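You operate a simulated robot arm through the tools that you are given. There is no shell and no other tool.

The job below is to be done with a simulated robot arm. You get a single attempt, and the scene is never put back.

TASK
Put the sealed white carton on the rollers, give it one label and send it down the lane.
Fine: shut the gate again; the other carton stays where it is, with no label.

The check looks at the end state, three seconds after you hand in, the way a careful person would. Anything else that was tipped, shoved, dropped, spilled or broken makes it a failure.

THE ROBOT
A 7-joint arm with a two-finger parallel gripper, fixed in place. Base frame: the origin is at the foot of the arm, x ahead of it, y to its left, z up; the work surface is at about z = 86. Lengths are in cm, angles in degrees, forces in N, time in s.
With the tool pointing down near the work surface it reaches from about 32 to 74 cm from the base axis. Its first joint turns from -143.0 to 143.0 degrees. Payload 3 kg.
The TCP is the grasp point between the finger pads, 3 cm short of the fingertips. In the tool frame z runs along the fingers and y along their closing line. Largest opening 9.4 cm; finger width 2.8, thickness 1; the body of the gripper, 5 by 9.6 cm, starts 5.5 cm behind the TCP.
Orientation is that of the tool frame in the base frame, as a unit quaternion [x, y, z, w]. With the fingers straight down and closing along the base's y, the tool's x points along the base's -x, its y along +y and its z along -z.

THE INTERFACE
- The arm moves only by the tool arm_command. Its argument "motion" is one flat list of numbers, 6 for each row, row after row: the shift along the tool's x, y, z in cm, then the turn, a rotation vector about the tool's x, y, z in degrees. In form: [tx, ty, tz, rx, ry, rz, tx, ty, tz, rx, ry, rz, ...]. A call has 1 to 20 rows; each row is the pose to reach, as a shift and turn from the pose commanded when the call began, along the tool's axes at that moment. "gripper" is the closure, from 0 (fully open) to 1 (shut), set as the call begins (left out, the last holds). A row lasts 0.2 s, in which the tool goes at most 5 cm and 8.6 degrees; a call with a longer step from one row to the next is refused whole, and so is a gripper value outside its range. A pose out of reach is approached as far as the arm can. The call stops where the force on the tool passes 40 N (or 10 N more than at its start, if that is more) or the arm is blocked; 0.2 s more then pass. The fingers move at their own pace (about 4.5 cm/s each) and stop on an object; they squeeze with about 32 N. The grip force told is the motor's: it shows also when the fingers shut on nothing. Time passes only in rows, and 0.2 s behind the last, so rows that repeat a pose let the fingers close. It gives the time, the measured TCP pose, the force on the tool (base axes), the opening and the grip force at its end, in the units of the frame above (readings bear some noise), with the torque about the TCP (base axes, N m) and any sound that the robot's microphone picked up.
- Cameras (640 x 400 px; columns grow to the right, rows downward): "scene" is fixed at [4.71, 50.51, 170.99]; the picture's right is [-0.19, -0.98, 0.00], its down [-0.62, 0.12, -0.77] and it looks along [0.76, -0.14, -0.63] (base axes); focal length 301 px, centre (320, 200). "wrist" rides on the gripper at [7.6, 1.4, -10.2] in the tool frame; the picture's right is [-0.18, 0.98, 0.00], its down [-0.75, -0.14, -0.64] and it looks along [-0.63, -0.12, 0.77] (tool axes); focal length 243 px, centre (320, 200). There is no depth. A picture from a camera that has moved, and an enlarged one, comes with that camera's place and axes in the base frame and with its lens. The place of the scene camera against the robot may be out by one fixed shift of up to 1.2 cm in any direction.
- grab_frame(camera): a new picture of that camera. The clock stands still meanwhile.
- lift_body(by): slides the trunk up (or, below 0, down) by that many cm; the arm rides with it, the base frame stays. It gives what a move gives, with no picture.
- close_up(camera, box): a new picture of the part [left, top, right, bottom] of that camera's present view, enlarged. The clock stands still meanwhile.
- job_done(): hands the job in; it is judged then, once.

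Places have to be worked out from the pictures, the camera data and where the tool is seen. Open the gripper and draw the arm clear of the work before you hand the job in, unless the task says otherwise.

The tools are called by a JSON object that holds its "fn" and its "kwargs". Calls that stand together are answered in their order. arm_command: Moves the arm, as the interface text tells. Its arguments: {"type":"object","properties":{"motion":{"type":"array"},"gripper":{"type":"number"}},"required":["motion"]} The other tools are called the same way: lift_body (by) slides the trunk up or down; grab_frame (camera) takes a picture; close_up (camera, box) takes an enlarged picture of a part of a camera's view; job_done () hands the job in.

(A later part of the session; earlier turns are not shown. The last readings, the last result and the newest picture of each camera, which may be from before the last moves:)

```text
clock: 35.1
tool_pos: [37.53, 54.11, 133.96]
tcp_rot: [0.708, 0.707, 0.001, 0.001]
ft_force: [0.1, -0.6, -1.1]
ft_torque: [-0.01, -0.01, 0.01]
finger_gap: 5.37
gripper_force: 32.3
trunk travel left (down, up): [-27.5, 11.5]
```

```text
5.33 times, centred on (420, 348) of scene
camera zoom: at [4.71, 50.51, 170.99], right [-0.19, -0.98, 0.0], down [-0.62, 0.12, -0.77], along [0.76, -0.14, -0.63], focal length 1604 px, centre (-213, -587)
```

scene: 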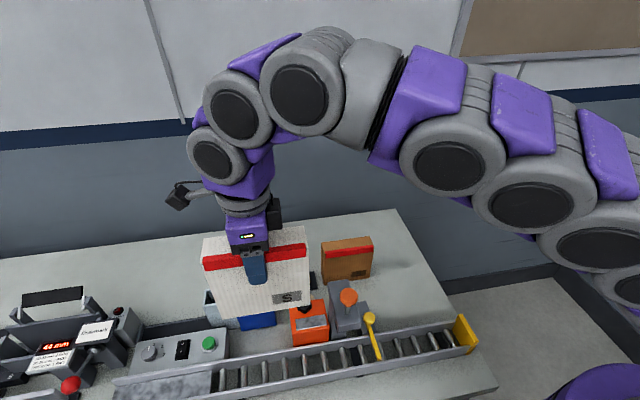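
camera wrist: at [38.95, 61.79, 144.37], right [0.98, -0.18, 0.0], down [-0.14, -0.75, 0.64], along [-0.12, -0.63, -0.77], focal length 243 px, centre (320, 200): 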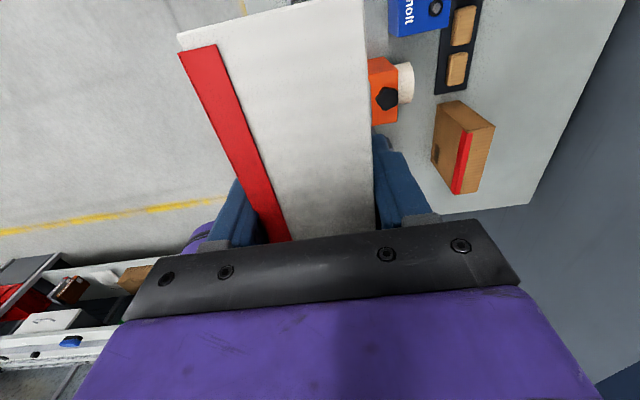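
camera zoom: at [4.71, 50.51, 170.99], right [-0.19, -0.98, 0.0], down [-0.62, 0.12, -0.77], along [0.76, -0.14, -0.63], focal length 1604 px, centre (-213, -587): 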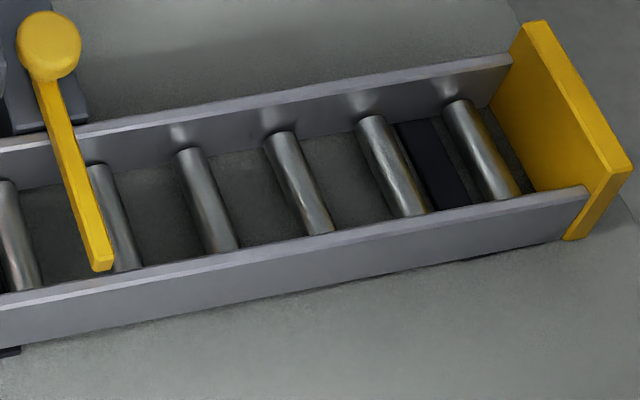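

The lane runs parallel to y, centre x ≈ 37.5. I lower the carton until its bottom is about 5 cm above the rollers, then check alignment.

{"fn": "arm_command", "kwargs": {"motion": [0, 0, 2.5, 0, 0, 0, 0, 0, 6, 0, 0, 0, 0, 0, 9.5, 0, 0, 0, 0, 0, 13, 0, 0, 0, 0, 0, 16.5, 0, 0, 0, 0, 0, 20, 0, 0, 0, 0, 0, 23.5, 0, 0, 0, 0, 0, 26, 0, 0, 0, 0, 0, 26, 0, 0, 0]}}

{"fn": "close_up", "kwargs": {"camera": "scene", "box": [180, 280, 340, 400]}}

{"fn": "grab_frame", "kwargs": {"camera": "wrist"}}

```text
clock: 37.1
tool_pos: [37.45, 54.07, 108.06]
tcp_rot: [0.707, 0.707, 0.002, 0.002]
ft_force: [-0.2, -0.3, -1.1]
ft_torque: [0.03, -0.04, 0.01]
finger_gap: 5.4
gripper_force: 32.4
trunk travel left (down, up): [-27.5, 11.5]
```

```text
3.33 times, centred on (260, 340) of scene
camera zoom: at [4.71, 50.51, 170.99], right [-0.19, -0.98, 0.0], down [-0.62, 0.12, -0.77], along [0.76, -0.14, -0.63], focal length 1003 px, centre (520, -267)
```

zoom: 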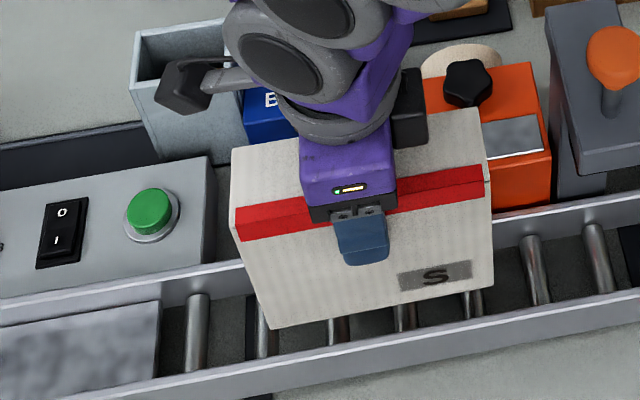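

```text
taken
camera wrist: at [38.92, 61.87, 118.47], right [0.98, -0.18, 0.0], down [-0.14, -0.75, 0.64], along [-0.12, -0.63, -0.77], focal length 243 px, centre (320, 200)
```

wrist: 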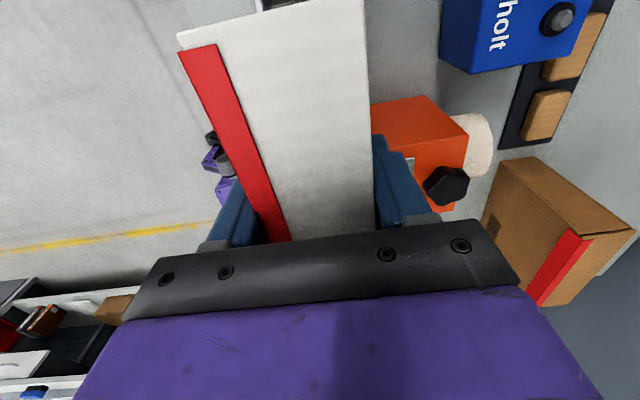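

By the scene view the carton's near face is ~1 cm inside the near rail and the far face about 0.6–1 cm inside the far rail. I lower in small steps, watching the force.

{"fn": "arm_command", "kwargs": {"motion": [0, 0, 0.7, 0, 0, 0, 0, 0, 1.4, 0, 0, 0, 0, 0, 2.1, 0, 0, 0, 0, 0, 2.8, 0, 0, 0, 0, 0, 3.5, 0, 0, 0, 0, 0, 3.5, 0, 0, 0]}}

{"fn": "close_up", "kwargs": {"camera": "scene", "box": [180, 290, 340, 400]}}

```text
clock: 38.5
tool_pos: [37.66, 54.05, 104.4]
tcp_rot: [0.707, 0.707, 0.001, 0.001]
ft_force: [0.5, -0.2, -0.5]
ft_torque: [-0.04, 0.01, -0.02]
finger_gap: 5.39
gripper_force: 31.8
trunk travel left (down, up): [-27.5, 11.5]
```

```text
3.64 times, centred on (260, 345) of scene
camera zoom: at [4.71, 50.51, 170.99], right [-0.19, -0.98, 0.0], down [-0.62, 0.12, -0.77], along [0.76, -0.14, -0.63], focal length 1094 px, centre (538, -327)
```

zoom: 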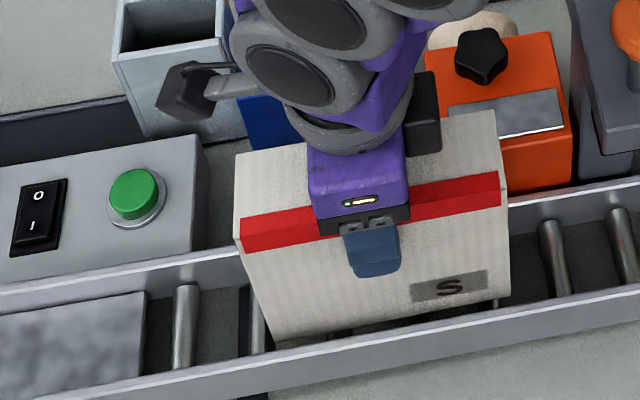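

No contact force; the bottom edge is entering between the rails. I lower another 2 cm.

{"fn": "arm_command", "kwargs": {"motion": [0, 0, 0.5, 0, 0, 0, 0, 0, 1, 0, 0, 0, 0, 0, 1.5, 0, 0, 0, 0, 0, 2, 0, 0, 0, 0, 0, 2, 0, 0, 0]}}

{"fn": "close_up", "kwargs": {"camera": "scene", "box": [180, 290, 340, 400]}}

```text
clock: 39.7
tool_pos: [37.67, 54.1, 102.74]
tcp_rot: [0.707, 0.707, 0.004, 0.0]
ft_force: [-0.2, 0.5, 23.4]
ft_torque: [0.8, 0.03, -0.02]
finger_gap: 5.43
gripper_force: 32.2
trunk travel left (down, up): [-27.5, 11.5]
```

```text
3.64 times, centred on (260, 345) of scene
camera zoom: at [4.71, 50.51, 170.99], right [-0.19, -0.98, 0.0], down [-0.62, 0.12, -0.77], along [0.76, -0.14, -0.63], focal length 1094 px, centre (538, -327)
```

zoom: 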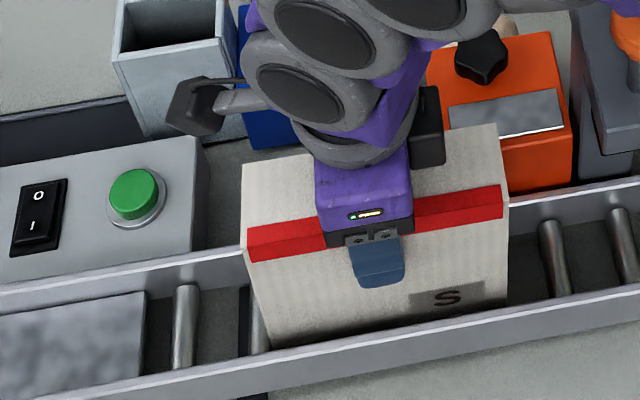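

The force rose to 23 N with the torque showing contact at the +y end: the rollers are higher upstream, so the lane slopes down toward the gate and the carton will roll by itself. I ease up 0.5 cm and slide closer to the gate (y ≈ 46) to shorten its free roll before releasing.

{"fn": "arm_command", "kwargs": {"motion": [0, 0, -0.3, 0, 0, 0, 0, 0, -0.6, 0, 0, 0, -1.5, 0, -0.6, 0, 0, 0, -3, 0, -0.6, 0, 0, 0, -4.5, 0, -0.6, 0, 0, 0, -6, 0, -0.6, 0, 0, 0, -7.5, 0, -0.6, 0, 0, 0, -8, 0, -0.6, 0, 0, 0, -8, 0, -0.6, 0, 0, 0]}}

{"fn": "close_up", "kwargs": {"camera": "scene", "box": [220, 270, 400, 390]}}

{"fn": "grab_frame", "kwargs": {"camera": "wrist"}}

```text
clock: 41.7
tool_pos: [37.6, 46.13, 103.16]
tcp_rot: [0.707, 0.707, 0.002, 0.001]
ft_force: [0.5, 0.4, -0.8]
ft_torque: [0.0, -0.03, 0.04]
finger_gap: 5.41
gripper_force: 31.9
trunk travel left (down, up): [-27.5, 11.5]
```

```text
3.33 times, centred on (310, 330) of scene
camera zoom: at [4.71, 50.51, 170.99], right [-0.19, -0.98, 0.0], down [-0.62, 0.12, -0.77], along [0.76, -0.14, -0.63], focal length 1003 px, centre (353, -233)
```

zoom: 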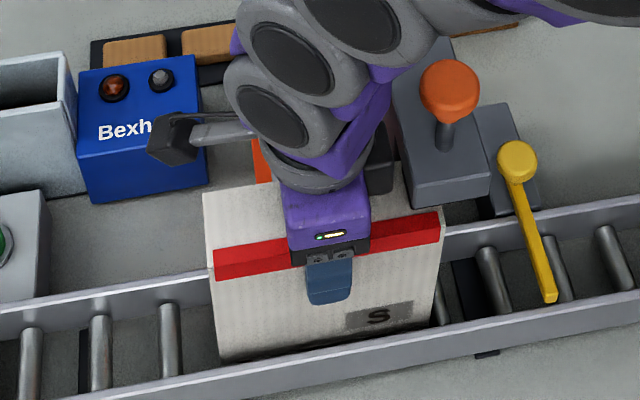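

```text
taken
camera wrist: at [39.11, 53.8, 113.53], right [0.98, -0.18, 0.0], down [-0.14, -0.75, 0.64], along [-0.12, -0.63, -0.77], focal length 243 px, centre (320, 200)
```

wrist: 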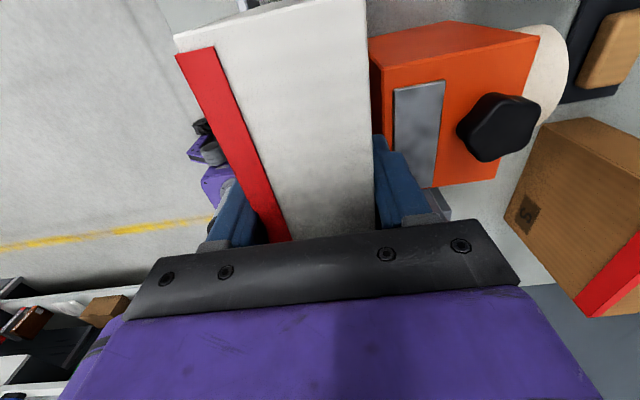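

At y ≈ 46 the carton hangs free between the rails. I lower in small steps to a light touch.

{"fn": "arm_command", "kwargs": {"motion": [0, 0, 0.2, 0, 0, 0, 0, 0, 0.4, 0, 0, 0, 0, 0, 0.4, 0, 0, 0]}}

```text
clock: 42.5
tool_pos: [37.8, 46.09, 102.66]
tcp_rot: [0.708, 0.707, 0.002, 0.001]
ft_force: [-0.9, -0.2, -0.5]
ft_torque: [-0.02, 0.03, 0.02]
finger_gap: 5.37
gripper_force: 31.6
trunk travel left (down, up): [-27.5, 11.5]
```

{"fn": "arm_command", "kwargs": {"motion": [0, 0, 0.1, 0, 0, 0, 0, 0, 0.2, 0, 0, 0, 0, 0, 0.2, 0, 0, 0]}}

```text
clock: 43.3
tool_pos: [37.68, 46.12, 102.56]
tcp_rot: [0.707, 0.707, 0.001, 0.0]
ft_force: [0.5, 0.4, 0.3]
ft_torque: [0.07, 0.0, 0.02]
finger_gap: 5.39
gripper_force: 31.6
trunk travel left (down, up): [-27.5, 11.5]
```

Contact is just beginning at the upstream end. I tilt the carton 1.6° to match the slope and settle it a touch lower.

{"fn": "arm_command", "kwargs": {"motion": [0, 0, 0.05, 0, 0.8, 0, 0, 0, 0.15, 0, 1.6, 0, 0, 0, 0.2, 0, 1.6, 0]}}

```text
clock: 44.1
tool_pos: [37.71, 46.16, 102.35]
tcp_rot: [0.707, 0.707, 0.013, -0.011]
ft_force: [0.0, -0.2, 23.2]
ft_torque: [-0.8, 0.1, 0.05]
finger_gap: 5.39
gripper_force: 31.8
trunk travel left (down, up): [-27.5, 11.5]
```

The torque flipped sign, so 1.6° is a bit too much; I take back about half of the tilt and ease up slightly.

{"fn": "arm_command", "kwargs": {"motion": [0, 0, -0.1, 0, -0.8, 0, 0, 0, -0.1, 0, -0.8, 0]}}

```text
clock: 44.7
tool_pos: [37.58, 46.2, 102.44]
tcp_rot: [0.707, 0.707, 0.007, -0.005]
ft_force: [-0.2, -0.2, 15.8]
ft_torque: [1.0, 0.04, 0.0]
finger_gap: 5.36
gripper_force: 32.2
trunk travel left (down, up): [-27.5, 11.5]
```

Now contact is at the upstream end again, so the slope is ≈ 1.2°. I set that tilt, lift a hair and check.

{"fn": "arm_command", "kwargs": {"motion": [0, 0, -0.1, 0, 0.4, 0, 0, 0, -0.1, 0, 0.4, 0]}}

```text
clock: 45.3
tool_pos: [37.59, 45.99, 102.51]
tcp_rot: [0.707, 0.707, 0.007, -0.007]
ft_force: [0.5, 0.1, 1.9]
ft_torque: [0.15, -0.18, -0.06]
finger_gap: 5.36
gripper_force: 32.2
trunk travel left (down, up): [-27.5, 11.5]
```

Light, nearly even contact now. I open the fingers part-way to release the carton onto the rollers.

{"fn": "arm_command", "kwargs": {"motion": [0, 0, 0, 0, 0, 0, 0, 0, 0, 0, 0, 0, 0, 0, 0, 0, 0, 0, 0, 0, 0, 0, 0, 0], "gripper": 0.25}}

{"fn": "close_up", "kwargs": {"camera": "scene", "box": [220, 270, 400, 390]}}

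{"fn": "grab_frame", "kwargs": {"camera": "wrist"}}

```text
clock: 46.3
tool_pos: [37.67, 46.11, 102.47]
tcp_rot: [0.707, 0.707, 0.009, -0.006]
ft_force: [-0.9, 0.6, 0.5]
ft_torque: [0.01, -0.04, -0.02]
finger_gap: 7.05
gripper_force: 0.0
trunk travel left (down, up): [-27.5, 11.5]
```

```text
3.33 times, centred on (310, 330) of scene
camera zoom: at [4.71, 50.51, 170.99], right [-0.19, -0.98, 0.0], down [-0.62, 0.12, -0.77], along [0.76, -0.14, -0.63], focal length 1003 px, centre (353, -233)
```

zoom: 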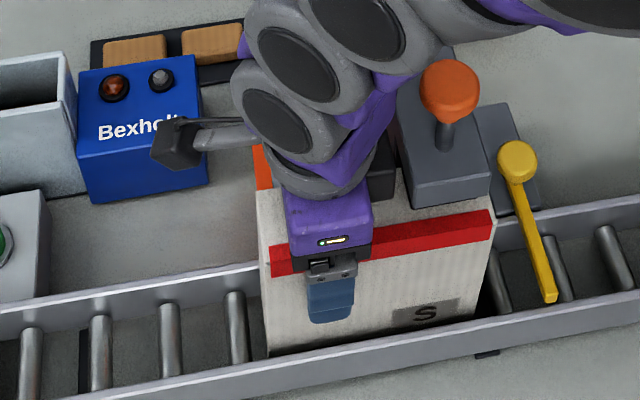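

```text
taken
camera wrist: at [39.04, 53.65, 113.05], right [0.98, -0.18, 0.0], down [-0.14, -0.77, 0.62], along [-0.12, -0.61, -0.78], focal length 243 px, centre (320, 200)
```

wrist: 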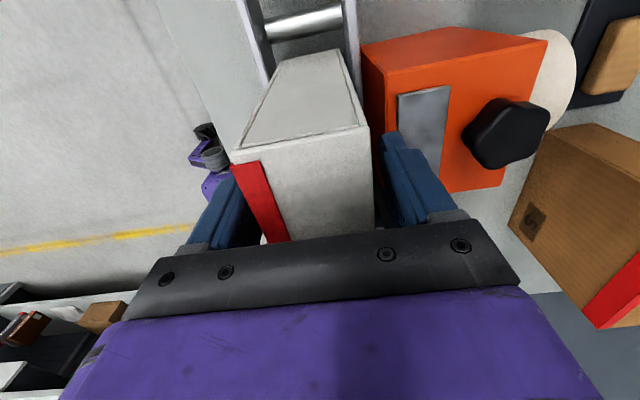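

The carton stands upright and is rolling down toward the gate on its own. I wait a second with the arm still.

{"fn": "arm_command", "kwargs": {"motion": [0, 0, 0, 0, 0, 0, 0, 0, 0, 0, 0, 0, 0, 0, 0, 0, 0, 0, 0, 0, 0, 0, 0, 0, 0, 0, 0, 0, 0, 0, 0, 0, 0, 0, 0, 0]}}

{"fn": "close_up", "kwargs": {"camera": "scene", "box": [220, 270, 400, 390]}}

{"fn": "close_up", "kwargs": {"camera": "wrist", "box": [210, 0, 410, 240]}}

```text
clock: 47.7
tool_pos: [37.61, 46.13, 102.53]
tcp_rot: [0.707, 0.707, 0.008, -0.006]
ft_force: [0.2, 0.0, 0.1]
ft_torque: [0.01, -0.03, 0.0]
finger_gap: 7.06
gripper_force: 0.1
trunk travel left (down, up): [-27.5, 11.5]
```

```text
3.33 times, centred on (310, 330) of scene
camera zoom: at [4.71, 50.51, 170.99], right [-0.19, -0.98, 0.0], down [-0.62, 0.12, -0.77], along [0.76, -0.14, -0.63], focal length 1003 px, centre (353, -233)
```

zoom: 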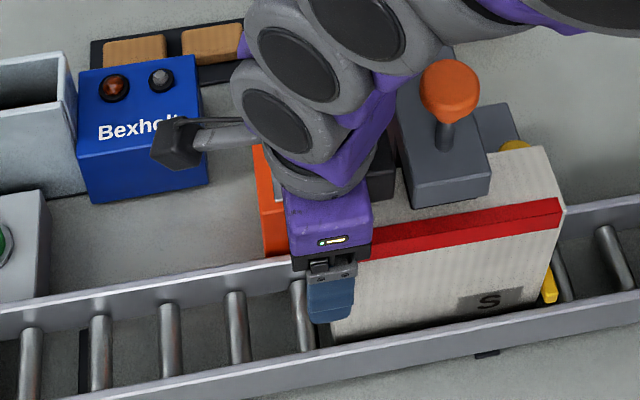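

```text
1.67 times, centred on (310, 120) of wrist
camera zoom: at [39.05, 53.66, 113.05], right [0.98, -0.18, 0.0], down [-0.14, -0.77, 0.62], along [-0.12, -0.61, -0.78], focal length 404 px, centre (337, 333)
```

zoom: 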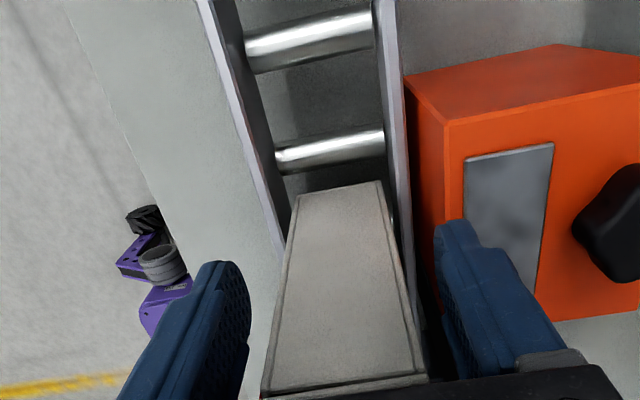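

The carton has rolled against the gate and stands upright under the labeller pad. I raise the open fingers straight up clear of it.

{"fn": "arm_command", "kwargs": {"motion": [0, 0, -1.5, 0, 0, 0, 0.1, 0, -4, 0, 0, 0, 0.2, 0, -8, 0, 0, 0, 0.3, 0, -12, 0, 0, 0, 0.4, 0, -16, 0, -0.6, 0, 0.5, 0, -20, 0, -1.2, 0, 2, 0, -24, 0, -1.2, 0, 4, 0, -26, 0, -1.2, 0, 4, 0, -26, 0, -1.2, 0]}}

{"fn": "grab_frame", "kwargs": {"camera": "wrist"}}

{"fn": "close_up", "kwargs": {"camera": "scene", "box": [270, 260, 430, 390]}}

```text
clock: 49.7
tool_pos: [37.53, 49.53, 128.56]
tcp_rot: [0.708, 0.706, 0.002, 0.001]
ft_force: [-0.5, -0.1, 0.5]
ft_torque: [0.04, 0.0, 0.03]
finger_gap: 7.05
gripper_force: 0.0
trunk travel left (down, up): [-27.5, 11.5]
```

```text
taken
camera wrist: at [38.95, 57.24, 138.92], right [0.98, -0.18, 0.0], down [-0.14, -0.75, 0.64], along [-0.12, -0.63, -0.77], focal length 243 px, centre (320, 200)
```

wrist: 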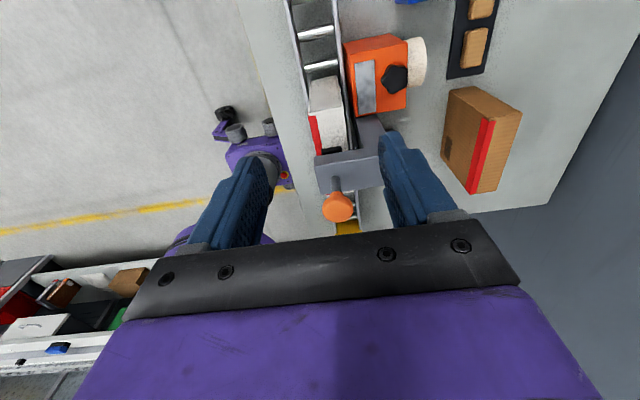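

```text
3.08 times, centred on (350, 325) of scene
camera zoom: at [4.71, 50.51, 170.99], right [-0.19, -0.98, 0.0], down [-0.62, 0.12, -0.77], along [0.76, -0.14, -0.63], focal length 926 px, centre (228, -185)
```

zoom: 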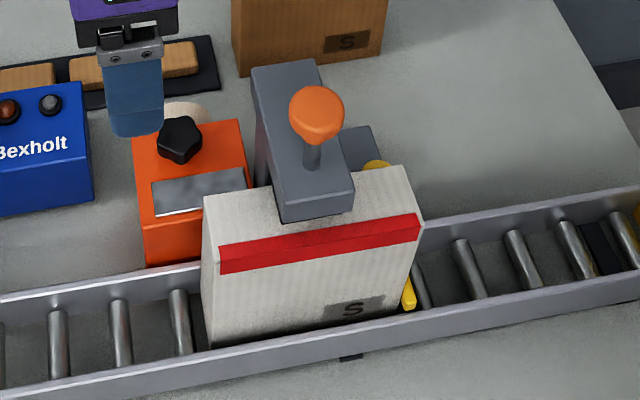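

The knob centre triangulates to (37.6, 38.2, 117.8) again. I close the fingers and move directly above it.

{"fn": "arm_command", "kwargs": {"motion": [-3, 0, 0, 0, 0, 0, -6, 0, 0, 0, 0, 0, -9, 0, 0, 0, 0, 0, -11.3, 0.05, 0, 0, 0, 0, -11.3, 0.05, 0, 0, 0, 0], "gripper": 1}}

{"fn": "grab_frame", "kwargs": {"camera": "wrist"}}

{"fn": "close_up", "kwargs": {"camera": "scene", "box": [270, 230, 430, 390]}}

```text
clock: 50.9
tool_pos: [37.73, 38.25, 128.6]
tcp_rot: [0.707, 0.707, 0.002, 0.0]
ft_force: [-0.5, 0.0, -0.4]
ft_torque: [0.03, 0.0, -0.01]
finger_gap: 0.0
gripper_force: 31.1
trunk travel left (down, up): [-27.5, 11.5]
```

```text
taken
camera wrist: at [39.19, 46.0, 138.93], right [0.98, -0.18, 0.0], down [-0.14, -0.75, 0.64], along [-0.12, -0.63, -0.77], focal length 243 px, centre (320, 200)
```

wrist: 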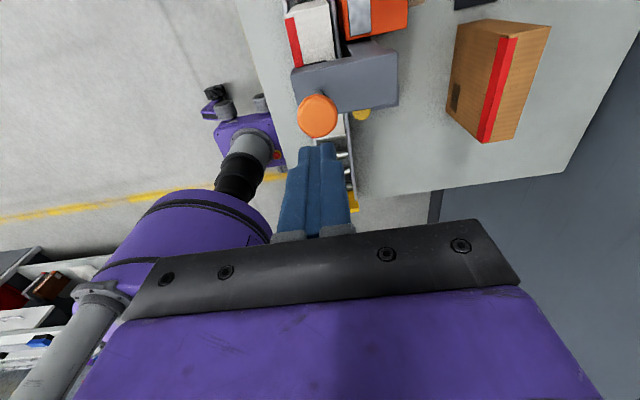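

```text
2.50 times, centred on (350, 310) of scene
camera zoom: at [4.71, 50.51, 170.99], right [-0.19, -0.98, 0.0], down [-0.62, 0.12, -0.77], along [0.76, -0.14, -0.63], focal length 752 px, centre (245, -75)
```

zoom: 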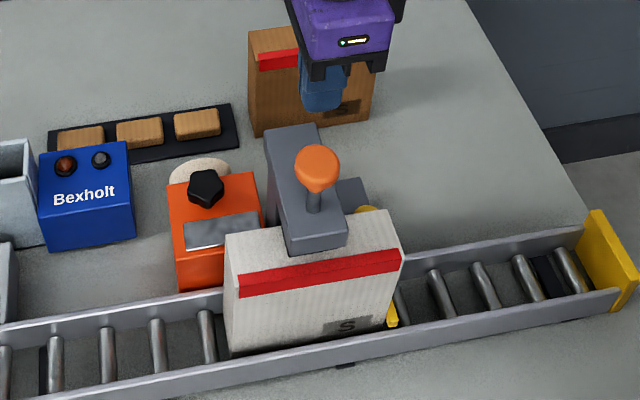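

The closed fingertips are over the knob. I lower to just above it (tips ≈ 120.2).

{"fn": "arm_command", "kwargs": {"motion": [0, 0, 2.5, 0, 0, 0, 0, 0, 5, 0, 0, 0, 0, 0, 5.3, 0, 0, 0, 0, 0, 5.3, 0, 0, 0]}}

{"fn": "close_up", "kwargs": {"camera": "scene", "box": [310, 240, 410, 340]}}

{"fn": "close_up", "kwargs": {"camera": "wrist", "box": [240, 60, 400, 220]}}

```text
clock: 51.9
tool_pos: [37.53, 38.23, 123.22]
tcp_rot: [0.707, 0.708, 0.002, 0.001]
ft_force: [0.3, 0.4, 0.4]
ft_torque: [-0.01, 0.0, 0.0]
finger_gap: 0.02
gripper_force: 32.1
trunk travel left (down, up): [-27.5, 11.5]
```

```text
4.00 times, centred on (360, 290) of scene
camera zoom: at [4.71, 50.51, 170.99], right [-0.19, -0.98, 0.0], down [-0.62, 0.12, -0.77], along [0.76, -0.14, -0.63], focal length 1203 px, centre (160, -160)
```

zoom: 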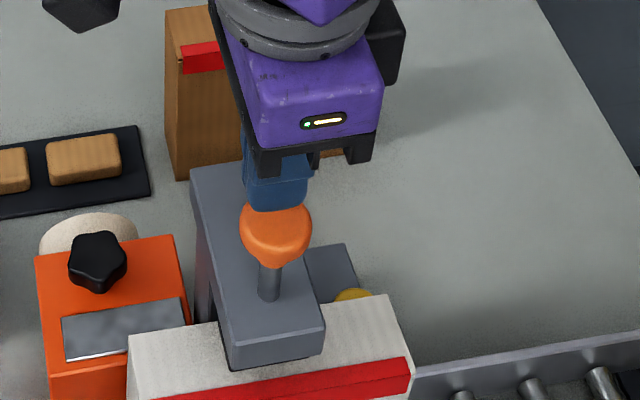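

```text
2.50 times, centred on (320, 140) of wrist
camera zoom: at [38.99, 45.99, 133.64], right [0.98, -0.18, 0.0], down [-0.14, -0.76, 0.64], along [-0.12, -0.63, -0.77], focal length 606 px, centre (320, 350)
```

zoom: 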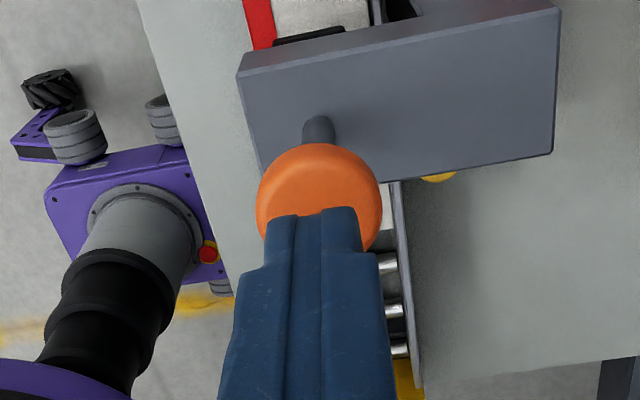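

Fingertips are centred over the knob. I press down slowly in one continuous motion, watching force and sound.

{"fn": "arm_command", "kwargs": {"motion": [0, 0, 0.3, 0, 0, 0, 0, 0, 0.6, 0, 0, 0, 0, 0, 0.9, 0, 0, 0, 0, 0, 1.2, 0, 0, 0, 0, 0, 1.5, 0, 0, 0]}}

```text
clock: 53.1
tool_pos: [37.6, 38.16, 121.66]
tcp_rot: [0.708, 0.707, 0.002, 0.001]
ft_force: [0.0, 0.1, -0.4]
ft_torque: [-0.04, 0.03, -0.01]
finger_gap: 0.0
gripper_force: 31.7
trunk travel left (down, up): [-27.5, 11.5]
```

No contact yet at tips ≈ 118.7. I continue down.

{"fn": "arm_command", "kwargs": {"motion": [0, 0, 0.2, 0, 0, 0, 0, 0, 0.4, 0, 0, 0, 0, 0, 0.6, 0, 0, 0]}}

{"fn": "close_up", "kwargs": {"camera": "scene", "box": [310, 240, 410, 340]}}

```text
clock: 53.9
tool_pos: [37.62, 38.21, 121.24]
tcp_rot: [0.707, 0.707, 0.002, 0.0]
ft_force: [-0.4, 0.3, 0.5]
ft_torque: [-0.01, 0.02, -0.03]
finger_gap: 0.01
gripper_force: 32.2
trunk travel left (down, up): [-27.5, 11.5]
```

```text
4.00 times, centred on (360, 290) of scene
camera zoom: at [4.71, 50.51, 170.99], right [-0.19, -0.98, 0.0], down [-0.62, 0.12, -0.77], along [0.76, -0.14, -0.63], focal length 1203 px, centre (160, -160)
```

zoom: 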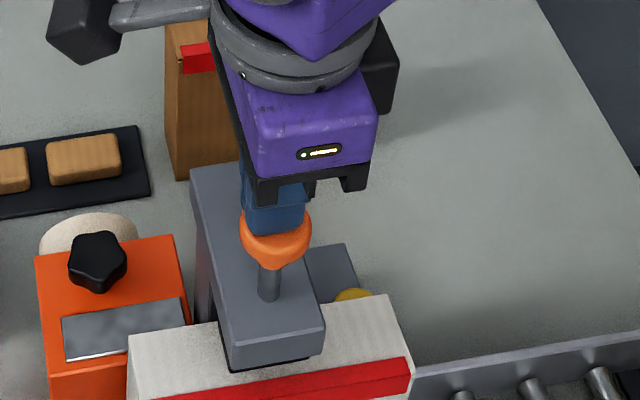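

The tips are nearly on the knob. I continue the press.

{"fn": "arm_command", "kwargs": {"motion": [0, 0, 0.2, 0, 0, 0, 0, 0, 0.4, 0, 0, 0, 0, 0, 0.6, 0, 0, 0, 0, 0, 0.8, 0, 0, 0]}}

```text
clock: 54.9
tool_pos: [37.68, 38.13, 120.27]
tcp_rot: [0.707, 0.707, 0.002, 0.0]
ft_force: [0.7, 0.2, 3.1]
ft_torque: [0.02, -0.03, 0.01]
finger_gap: 0.02
gripper_force: 32.2
trunk travel left (down, up): [-27.5, 11.5]
```

Contact: 3.1 N of spring resistance, and the plunger moves. I keep pressing down steadily.

{"fn": "arm_command", "kwargs": {"motion": [0, 0, 0.2, 0, 0, 0, 0, 0, 0.4, 0, 0, 0, 0, 0, 0.6, 0, 0, 0, 0, 0, 0.8, 0, 0, 0]}}

```text
clock: 55.9
tool_pos: [37.56, 38.31, 119.59]
tcp_rot: [0.707, 0.707, 0.002, 0.0]
ft_force: [-0.8, -0.5, 9.0]
ft_torque: [-0.05, 0.02, -0.01]
finger_gap: 0.0
gripper_force: 31.8
trunk travel left (down, up): [-27.5, 11.5]
heard: click
```

A click was heard at 9 N. Before releasing I look whether the pad has reached the carton.

{"fn": "close_up", "kwargs": {"camera": "scene", "box": [310, 270, 410, 350]}}

{"fn": "close_up", "kwargs": {"camera": "wrist", "box": [220, 20, 400, 200]}}

```text
5.00 times, centred on (360, 310) of scene
camera zoom: at [4.71, 50.51, 170.99], right [-0.19, -0.98, 0.0], down [-0.62, 0.12, -0.77], along [0.76, -0.14, -0.63], focal length 1504 px, centre (120, -350)
```

zoom: 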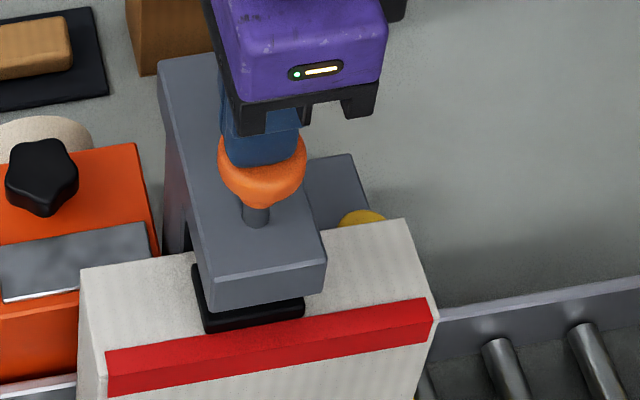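

```text
2.22 times, centred on (310, 110) of wrist
camera zoom: at [39.03, 45.93, 129.97], right [0.98, -0.18, 0.0], down [-0.14, -0.76, 0.64], along [-0.12, -0.63, -0.77], focal length 539 px, centre (342, 400)
```

zoom: 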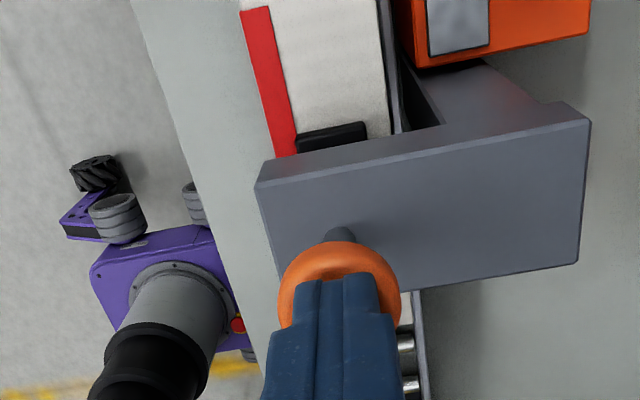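

The black pad is at the carton's top. I press just 0.2 cm further in the same stroke to make sure it is seated.

{"fn": "arm_command", "kwargs": {"motion": [0, 0, 0.1, 0, 0, 0, 0, 0, 0.2, 0, 0, 0]}}

```text
clock: 56.5
tool_pos: [37.68, 38.24, 119.48]
tcp_rot: [0.707, 0.707, 0.004, 0.0]
ft_force: [1.2, -3.0, 26.2]
ft_torque: [-0.12, -0.04, 0.0]
finger_gap: 0.02
gripper_force: 32.2
trunk travel left (down, up): [-27.5, 11.5]
```

Force jumped to 26 N: the pad is firmly seated. Now I release in one smooth upward move.

{"fn": "arm_command", "kwargs": {"motion": [0, 0, -0.8, 0, 0, 0, 0, 0, -2.5, 0, 0, 0, 0, 0, -5, 0, 0, 0, 0, 0, -8, 0, 0, 0, 0, 0, -11, 0, 0, 0, 0, 0, -11, 0, 0, 0]}}

{"fn": "close_up", "kwargs": {"camera": "scene", "box": [290, 260, 430, 380]}}

{"fn": "close_up", "kwargs": {"camera": "wrist", "box": [220, 0, 400, 150]}}

```text
clock: 57.9
tool_pos: [37.58, 38.35, 130.36]
tcp_rot: [0.708, 0.706, 0.003, 0.001]
ft_force: [0.3, 0.7, -0.2]
ft_torque: [0.03, 0.01, -0.01]
finger_gap: 0.0
gripper_force: 31.4
trunk travel left (down, up): [-27.5, 11.5]
```

```text
3.33 times, centred on (360, 320) of scene
camera zoom: at [4.71, 50.51, 170.99], right [-0.19, -0.98, 0.0], down [-0.62, 0.12, -0.77], along [0.76, -0.14, -0.63], focal length 1003 px, centre (187, -200)
```

zoom: 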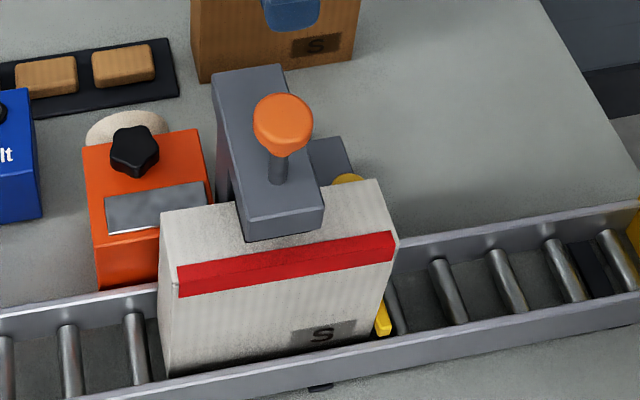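

```text
2.67 times, centred on (310, 75) of wrist
camera zoom: at [38.89, 46.05, 140.88], right [0.98, -0.19, 0.0], down [-0.14, -0.75, 0.64], along [-0.12, -0.63, -0.77], focal length 647 px, centre (347, 533)
```

zoom: 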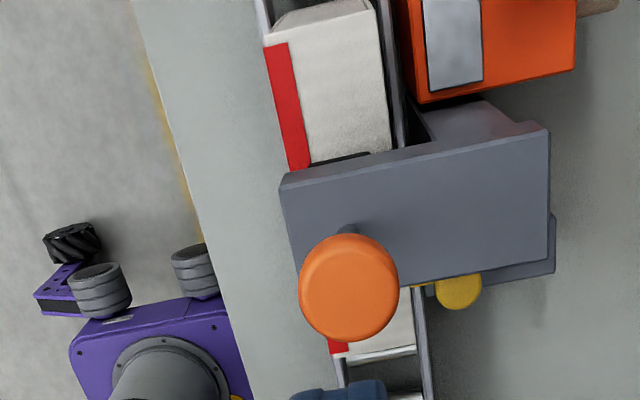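

The plunger sprang back. To see the carton top under the pad and to work the gate, I swing to the downstream side and yaw the tool back to +90° (camera on the −y side).

{"fn": "arm_command", "kwargs": {"motion": [-1, 0.3, 0, 0, 0, -8.2, -3, 1, 0, 0, 0, -16.4, -5, 1.6, 0, 0, 0, -24.6, -7, 2.2, 0, 0, 0, -32.8, -9, 2.8, 0, 0, 0, -41, -11, 3.5, 0, 0, 0, -49.2, -13, 4.1, 0, 0, 0, -57.4, -15, 4.7, 0, 0, 0, -65.6, -17, 5.4, 0, 0, 0, -73.8, -19, 6, 0, 0, 0, -82, -20.3, 6.4, 0, 0, 0, -90]}}

{"fn": "arm_command", "kwargs": {"motion": [0, 0, 0, 0, 0, -8.2, 0, 0, 0, 0, 0, -16.4, 0, 0, 0, 0, 0, -24.6, 0, 0, 0, 0, 0, -32.8, 0, 0, 0, 0, 0, -41, 0, 0, 0, 0, 0, -49.2, 0, 0, 0, 0, 0, -57.4, 0, 0, 0, 0, 0, -65.6, 0, 0, 0, 0, 0, -73.8, 0, 0, 0, 0, 0, -82, 0, 0, 0, 0, 0, -90, 0, 0, 0, 0, 0, -90], "gripper": 0.4}}

{"fn": "grab_frame", "kwargs": {"camera": "wrist"}}

```text
clock: 60.3
tool_pos: [44.1, 17.71, 130.51]
tcp_rot: [0.0, 1.0, 0.002, 0.002]
ft_force: [-0.1, -0.5, -0.3]
ft_torque: [0.03, 0.02, 0.01]
finger_gap: 0.01
gripper_force: 31.9
trunk travel left (down, up): [-27.5, 11.5]
```

```text
clock: 62.9
tool_pos: [44.04, 17.99, 130.27]
tcp_rot: [0.708, -0.706, 0.001, -0.002]
ft_force: [0.2, 0.6, -0.2]
ft_torque: [0.0, 0.01, 0.02]
finger_gap: 5.64
gripper_force: 0.1
trunk travel left (down, up): [-27.5, 11.5]
```

```text
taken
camera wrist: at [42.57, 10.41, 140.66], right [-0.98, 0.18, 0.0], down [0.14, 0.75, 0.64], along [0.12, 0.63, -0.77], focal length 243 px, centre (320, 200)
```

wrist: 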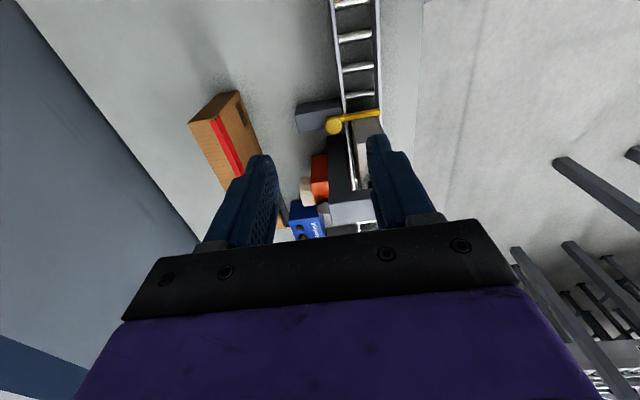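

I lower and tilt so the camera looks under the labeller arm onto the carton's top.

{"fn": "arm_command", "kwargs": {"motion": [0.8, 0.8, 3.9, 0, -7, 0, 1.6, 1.6, 7.8, 0, -14, 0, 2.4, 2.4, 11.7, 0, -21, 0, 3.2, 3.2, 15.6, 0, -28, 0, 4, 4, 19.4, 0, -35, 0, 4, 4, 19.4, 0, -35, 0]}}

{"fn": "grab_frame", "kwargs": {"camera": "wrist"}}

{"fn": "close_up", "kwargs": {"camera": "wrist", "box": [250, 90, 390, 220]}}

```text
clock: 64.3
tool_pos: [39.88, 13.63, 110.86]
tcp_rot: [0.674, -0.674, -0.214, -0.216]
ft_force: [0.0, -0.9, -0.1]
ft_torque: [-0.03, 0.02, 0.03]
finger_gap: 5.65
gripper_force: 0.1
trunk travel left (down, up): [-27.5, 11.5]
```

```text
taken
camera wrist: at [38.47, 1.56, 114.98], right [-0.98, 0.15, 0.1], down [0.14, 0.24, 0.96], along [0.12, 0.96, -0.26], focal length 243 px, centre (320, 200)
```

wrist: 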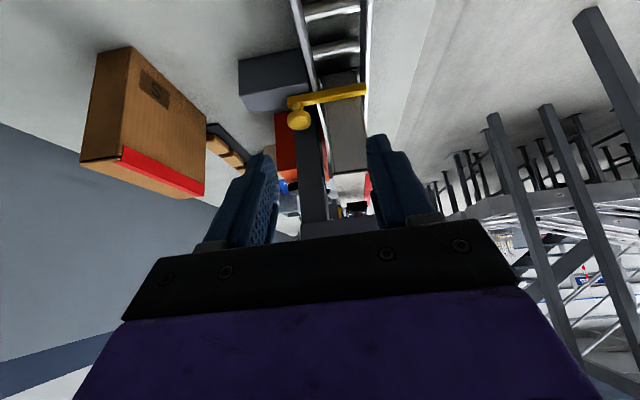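

```text
3.08 times, centred on (320, 155) of wrist
camera zoom: at [38.47, 1.56, 114.98], right [-0.98, 0.15, 0.1], down [0.14, 0.24, 0.96], along [0.12, 0.96, -0.26], focal length 746 px, centre (320, 338)
```

zoom: 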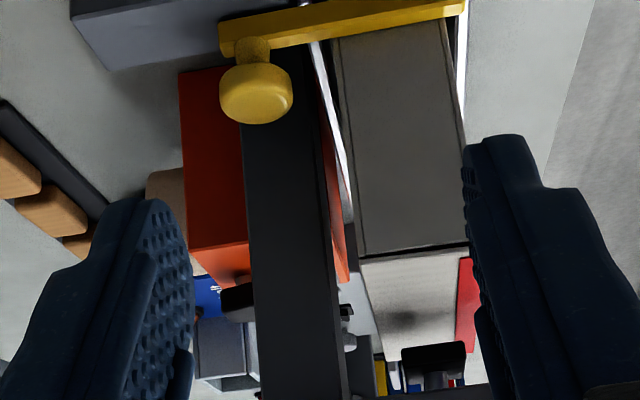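

I zoom in on the carton's top under the pad.

{"fn": "close_up", "kwargs": {"camera": "wrist", "box": [325, 165, 381, 215]}}

```text
8.00 times, centred on (353, 190) of wrist
camera zoom: at [38.47, 1.56, 114.98], right [-0.98, 0.15, 0.1], down [0.14, 0.24, 0.96], along [0.12, 0.96, -0.26], focal length 1941 px, centre (56, 280)
```

zoom: 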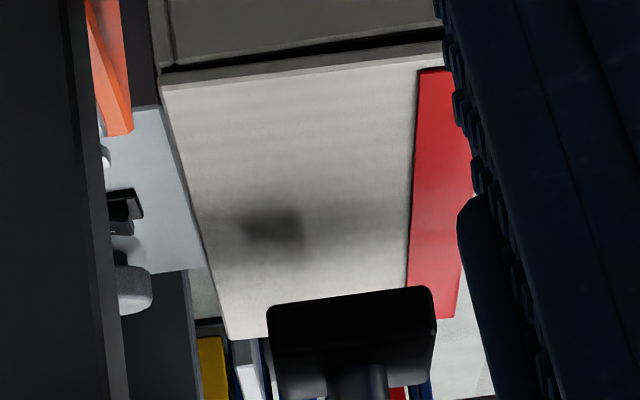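

The top shows the pad's shadow but I cannot tell if a label is there. I go closer and lower for a sharper view of the carton top and the pad's underside.

{"fn": "arm_command", "kwargs": {"motion": [-1.3, 0, 3, 0, -2, 0, -2.7, 0, 6, 0, -4, 0, -4.01, 0, 8.92, 0, -5, 0, -4.01, 0, 8.92, 0, -5, 0]}}

{"fn": "grab_frame", "kwargs": {"camera": "wrist"}}

{"fn": "close_up", "kwargs": {"camera": "wrist", "box": [310, 120, 410, 220]}}

```text
clock: 65.3
tool_pos: [40.03, 22.31, 105.76]
tcp_rot: [0.665, -0.664, -0.241, -0.244]
ft_force: [0.3, 0.8, 0.7]
ft_torque: [0.0, -0.04, -0.04]
finger_gap: 5.64
gripper_force: 0.0
trunk travel left (down, up): [-27.5, 11.5]
```

```text
taken
camera wrist: at [38.67, 9.87, 108.82], right [-0.98, 0.14, 0.11], down [0.14, 0.16, 0.98], along [0.12, 0.98, -0.18], focal length 243 px, centre (320, 200)
```

wrist: 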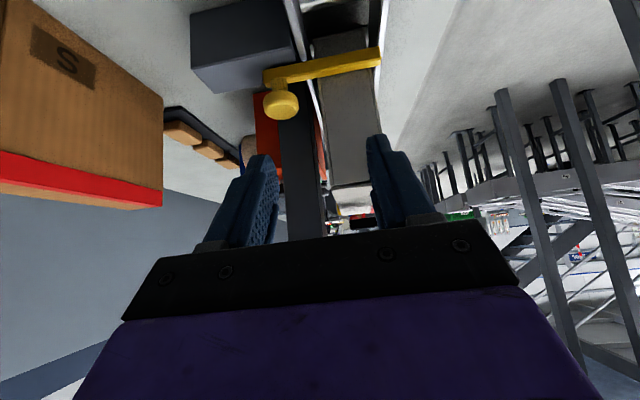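

```text
4.00 times, centred on (360, 170) of wrist
camera zoom: at [38.67, 9.87, 108.82], right [-0.98, 0.14, 0.11], down [0.14, 0.16, 0.98], along [0.12, 0.98, -0.18], focal length 970 px, centre (160, 320)
```

zoom: 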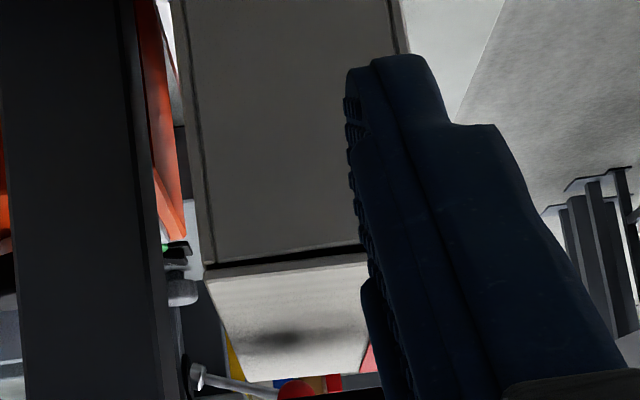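

Too grazing. I rise about 6 cm with the fingers fully open, to get a steeper look under the pad from nearer.

{"fn": "arm_command", "kwargs": {"motion": [-1.7, 1, -2.4, 0, 3.5, 0, -3.35, 2, -4.76, 0, 7, 0, -3.35, 2, -4.76, 0, 7, 0, -3.35, 2, -4.76, 0, 7, 0], "gripper": 0}}

{"fn": "grab_frame", "kwargs": {"camera": "wrist"}}

{"fn": "close_up", "kwargs": {"camera": "wrist", "box": [310, 160, 374, 220]}}

```text
clock: 66.3
tool_pos: [38.11, 21.77, 111.59]
tcp_rot: [0.678, -0.677, -0.201, -0.202]
ft_force: [-0.1, -0.8, -0.1]
ft_torque: [-0.02, -0.03, 0.02]
finger_gap: 9.41
gripper_force: 0.0
trunk travel left (down, up): [-27.5, 11.5]
```

```text
taken
camera wrist: at [36.6, 9.93, 116.24], right [-0.98, 0.16, 0.1], down [0.14, 0.28, 0.95], along [0.12, 0.95, -0.3], focal length 243 px, centre (320, 200)
```

wrist: 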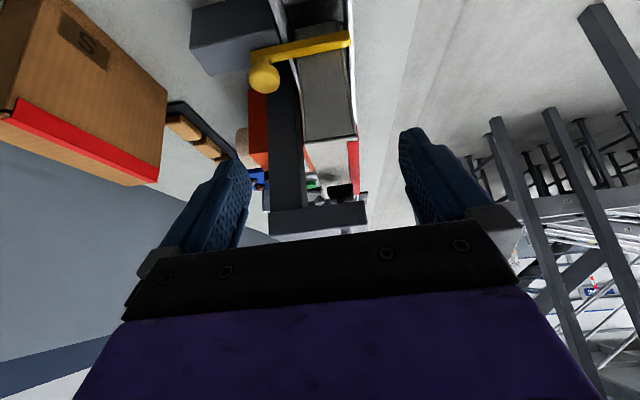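

```text
6.67 times, centred on (342, 190) of wrist
camera zoom: at [36.6, 9.93, 116.24], right [-0.98, 0.16, 0.1], down [0.14, 0.28, 0.95], along [0.12, 0.95, -0.3], focal length 1618 px, centre (173, 267)
```

zoom: 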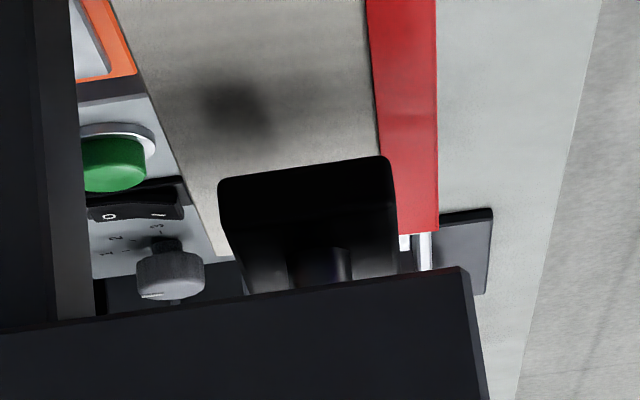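

The spot right below the pad should appear near (303, 97) of that zoom, and it looks plain. I zoom further there and also check the carton's other faces.

{"fn": "close_up", "kwargs": {"camera": "wrist", "box": [325, 130, 381, 190]}}

{"fn": "close_up", "kwargs": {"camera": "scene", "box": [305, 285, 405, 385]}}

{"fn": "close_up", "kwargs": {"camera": "scene", "box": [280, 285, 360, 345]}}

```text
6.67 times, centred on (353, 160) of wrist
camera zoom: at [36.6, 9.93, 116.24], right [-0.98, 0.16, 0.1], down [0.14, 0.28, 0.95], along [0.12, 0.95, -0.3], focal length 1618 px, centre (100, 467)
```

zoom: 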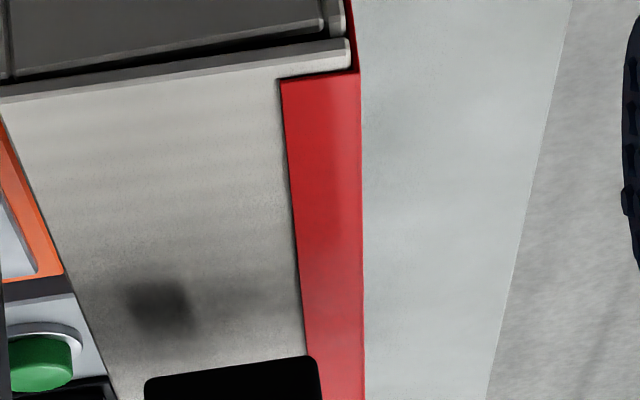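

```text
4.00 times, centred on (355, 335) of scene
camera zoom: at [4.71, 50.51, 170.99], right [-0.19, -0.98, 0.0], down [-0.62, 0.12, -0.77], along [0.76, -0.14, -0.63], focal length 1203 px, centre (180, -340)
```

zoom: 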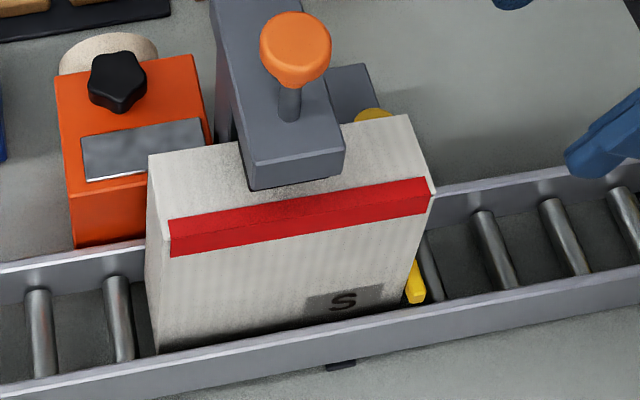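

```text
6.67 times, centred on (320, 315) of scene
camera zoom: at [4.71, 50.51, 170.99], right [-0.19, -0.98, 0.0], down [-0.62, 0.12, -0.77], along [0.76, -0.14, -0.63], focal length 2005 px, centre (320, -567)
```

zoom: 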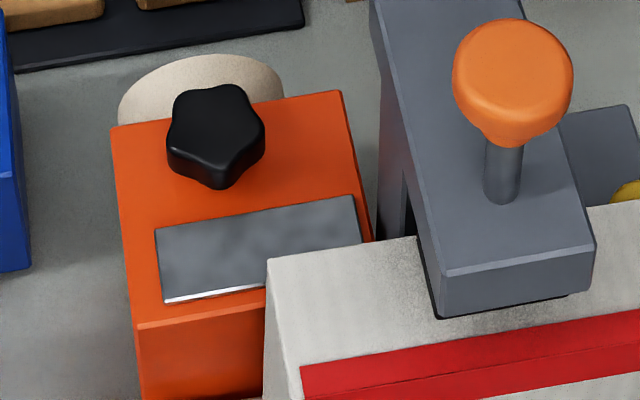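

There is no label on the carton, so the press alone did not supply one; the orange unit with the label roll, star knob and metal plate probably has to feed it. I back off and go look at the orange unit from close up.

{"fn": "arm_command", "kwargs": {"motion": [-1.3, 0, -3.2, 0, 6.6, 0, -2.7, 0, -6.4, 0, 13.2, 0, -4, 0, -9.6, 0, 19.8, 0, -5.4, 0, -12.8, 0, 26.4, 0, -6.75, 0, -15.9, 0, 33, 0, -6.75, 0, -15.9, 0, 33, 0]}}

{"fn": "arm_command", "kwargs": {"motion": [-1.5, 0.5, -0.5, 0, 0, 8.2, -4, 1, -0.5, 0, 0, 16.4, -6.5, 1.5, -0.5, 0, 0, 24.6, -9, 2, -0.5, 0, 0, 32.8, -11.5, 2.5, -0.5, 0, 0, 41, -14, 3, -0.5, 0, 0, 49.2, -16.5, 3.6, -0.5, 0, 0, 57.4, -19, 4.2, -0.5, 0, 0, 65.6, -21.5, 4.8, -0.5, 0, 0, 73.8, -24, 5.4, -0.5, 0, 0, 82, -27, 6, -0.5, 0, 0, 90, -27, 6, -0.5, 0, 0, 90]}}

{"fn": "grab_frame", "kwargs": {"camera": "wrist"}}

```text
clock: 67.7
tool_pos: [38.03, 18.89, 128.87]
tcp_rot: [0.708, -0.707, 0.0, -0.001]
ft_force: [0.8, 0.4, 0.2]
ft_torque: [0.01, 0.03, 0.0]
finger_gap: 9.37
gripper_force: 0.0
trunk travel left (down, up): [-27.5, 11.5]
```

```text
clock: 70.3
tool_pos: [31.92, 45.96, 129.2]
tcp_rot: [0.001, 1.0, 0.002, 0.002]
ft_force: [-0.4, -1.2, -0.3]
ft_torque: [0.0, -0.01, 0.01]
finger_gap: 9.4
gripper_force: 0.1
trunk travel left (down, up): [-27.5, 11.5]
```

```text
taken
camera wrist: at [24.37, 47.55, 139.64], right [0.19, 0.98, 0.0], down [0.75, -0.14, 0.64], along [0.63, -0.12, -0.77], focal length 243 px, centre (320, 200)
```

wrist: 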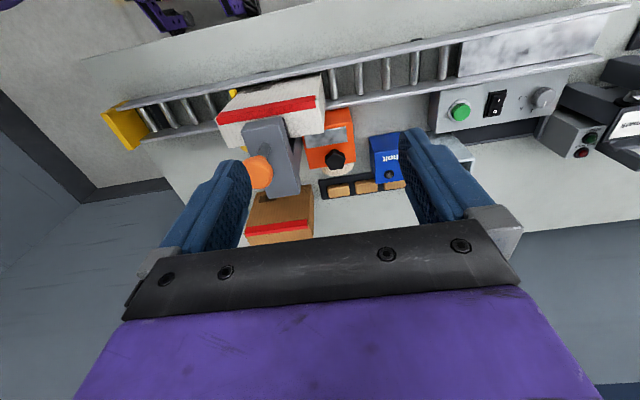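

{"fn": "close_up", "kwargs": {"camera": "wrist", "box": [290, 90, 370, 190]}}

{"fn": "close_up", "kwargs": {"camera": "wrist", "box": [200, 70, 340, 210]}}

{"fn": "close_up", "kwargs": {"camera": "wrist", "box": [420, 50, 640, 170]}}

```text
4.00 times, centred on (330, 140) of wrist
camera zoom: at [24.37, 47.55, 139.64], right [0.19, 0.98, 0.0], down [0.75, -0.14, 0.64], along [0.63, -0.12, -0.77], focal length 970 px, centre (280, 440)
```

zoom: 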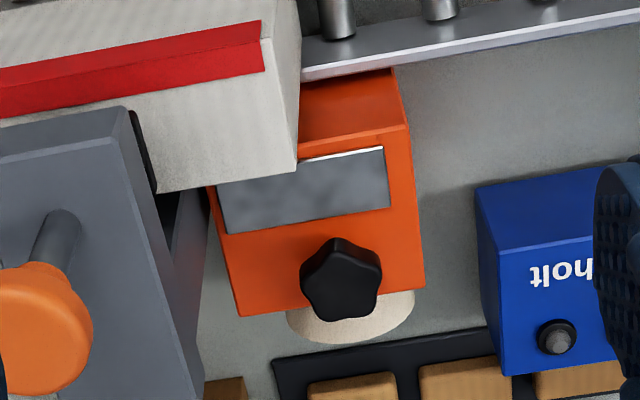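

```text
2.86 times, centred on (270, 140) of wrist
camera zoom: at [24.37, 47.55, 139.64], right [0.19, 0.98, 0.0], down [0.75, -0.14, 0.64], along [0.63, -0.12, -0.77], focal length 693 px, centre (463, 371)
```

zoom: 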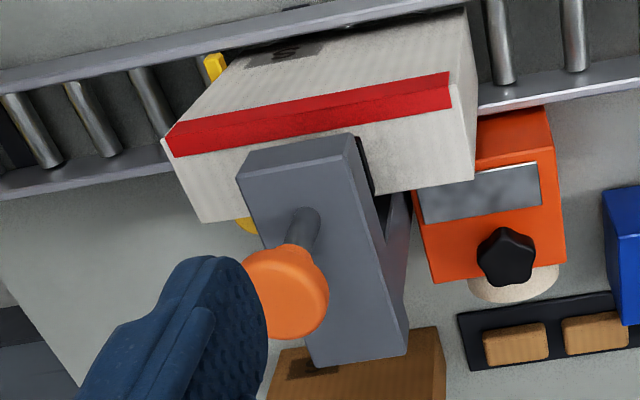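

```text
2.91 times, centred on (530, 110) of wrist
camera zoom: at [24.37, 47.55, 139.64], right [0.19, 0.98, 0.0], down [0.75, -0.14, 0.64], along [0.63, -0.12, -0.77], focal length 706 px, centre (-291, 462)
```

zoom: 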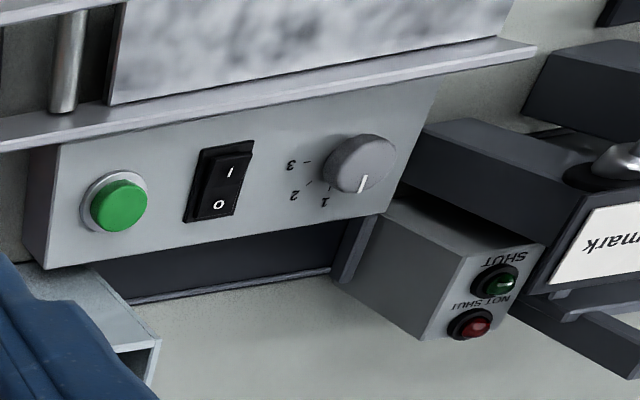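

The orange unit shows a bare metal plate, a star knob and a roll; nothing has changed on it. Before deciding, I take a steeper look at the carton's top under the pad from the −x side.

{"fn": "arm_command", "kwargs": {"motion": [3.4, -2, 2.8, 0, -3, 0, 3.4, -4, 7, 0, -6, 0, 3.4, -6, 11, 0, -9, 0, 3.4, -7.5, 15, 0, -12, 0, 3.4, -8.9, 18.2, 0, -15, 0, 3.4, -8.9, 18.2, 0, -15, 0]}}

{"fn": "grab_frame", "kwargs": {"camera": "wrist"}}

```text
clock: 71.7
tool_pos: [28.8, 37.12, 111.08]
tcp_rot: [0.001, 0.991, 0.002, 0.133]
ft_force: [0.9, 0.4, 0.1]
ft_torque: [0.01, -0.02, 0.04]
finger_gap: 9.4
gripper_force: 0.0
trunk travel left (down, up): [-27.5, 11.5]
```

```text
taken
camera wrist: at [18.78, 38.67, 119.12], right [0.18, 0.98, 0.05], down [0.56, -0.14, 0.82], along [0.81, -0.12, -0.57], focal length 243 px, centre (320, 200)
```

wrist: 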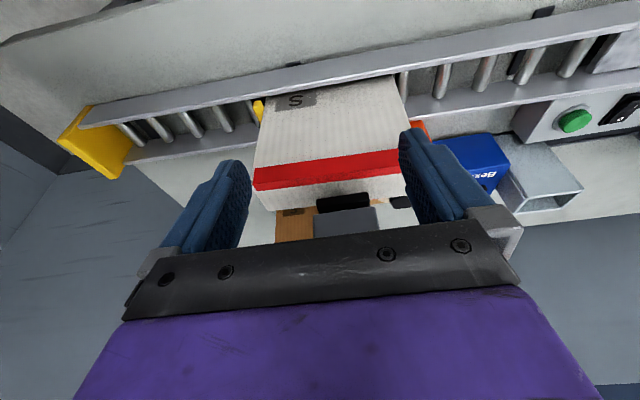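

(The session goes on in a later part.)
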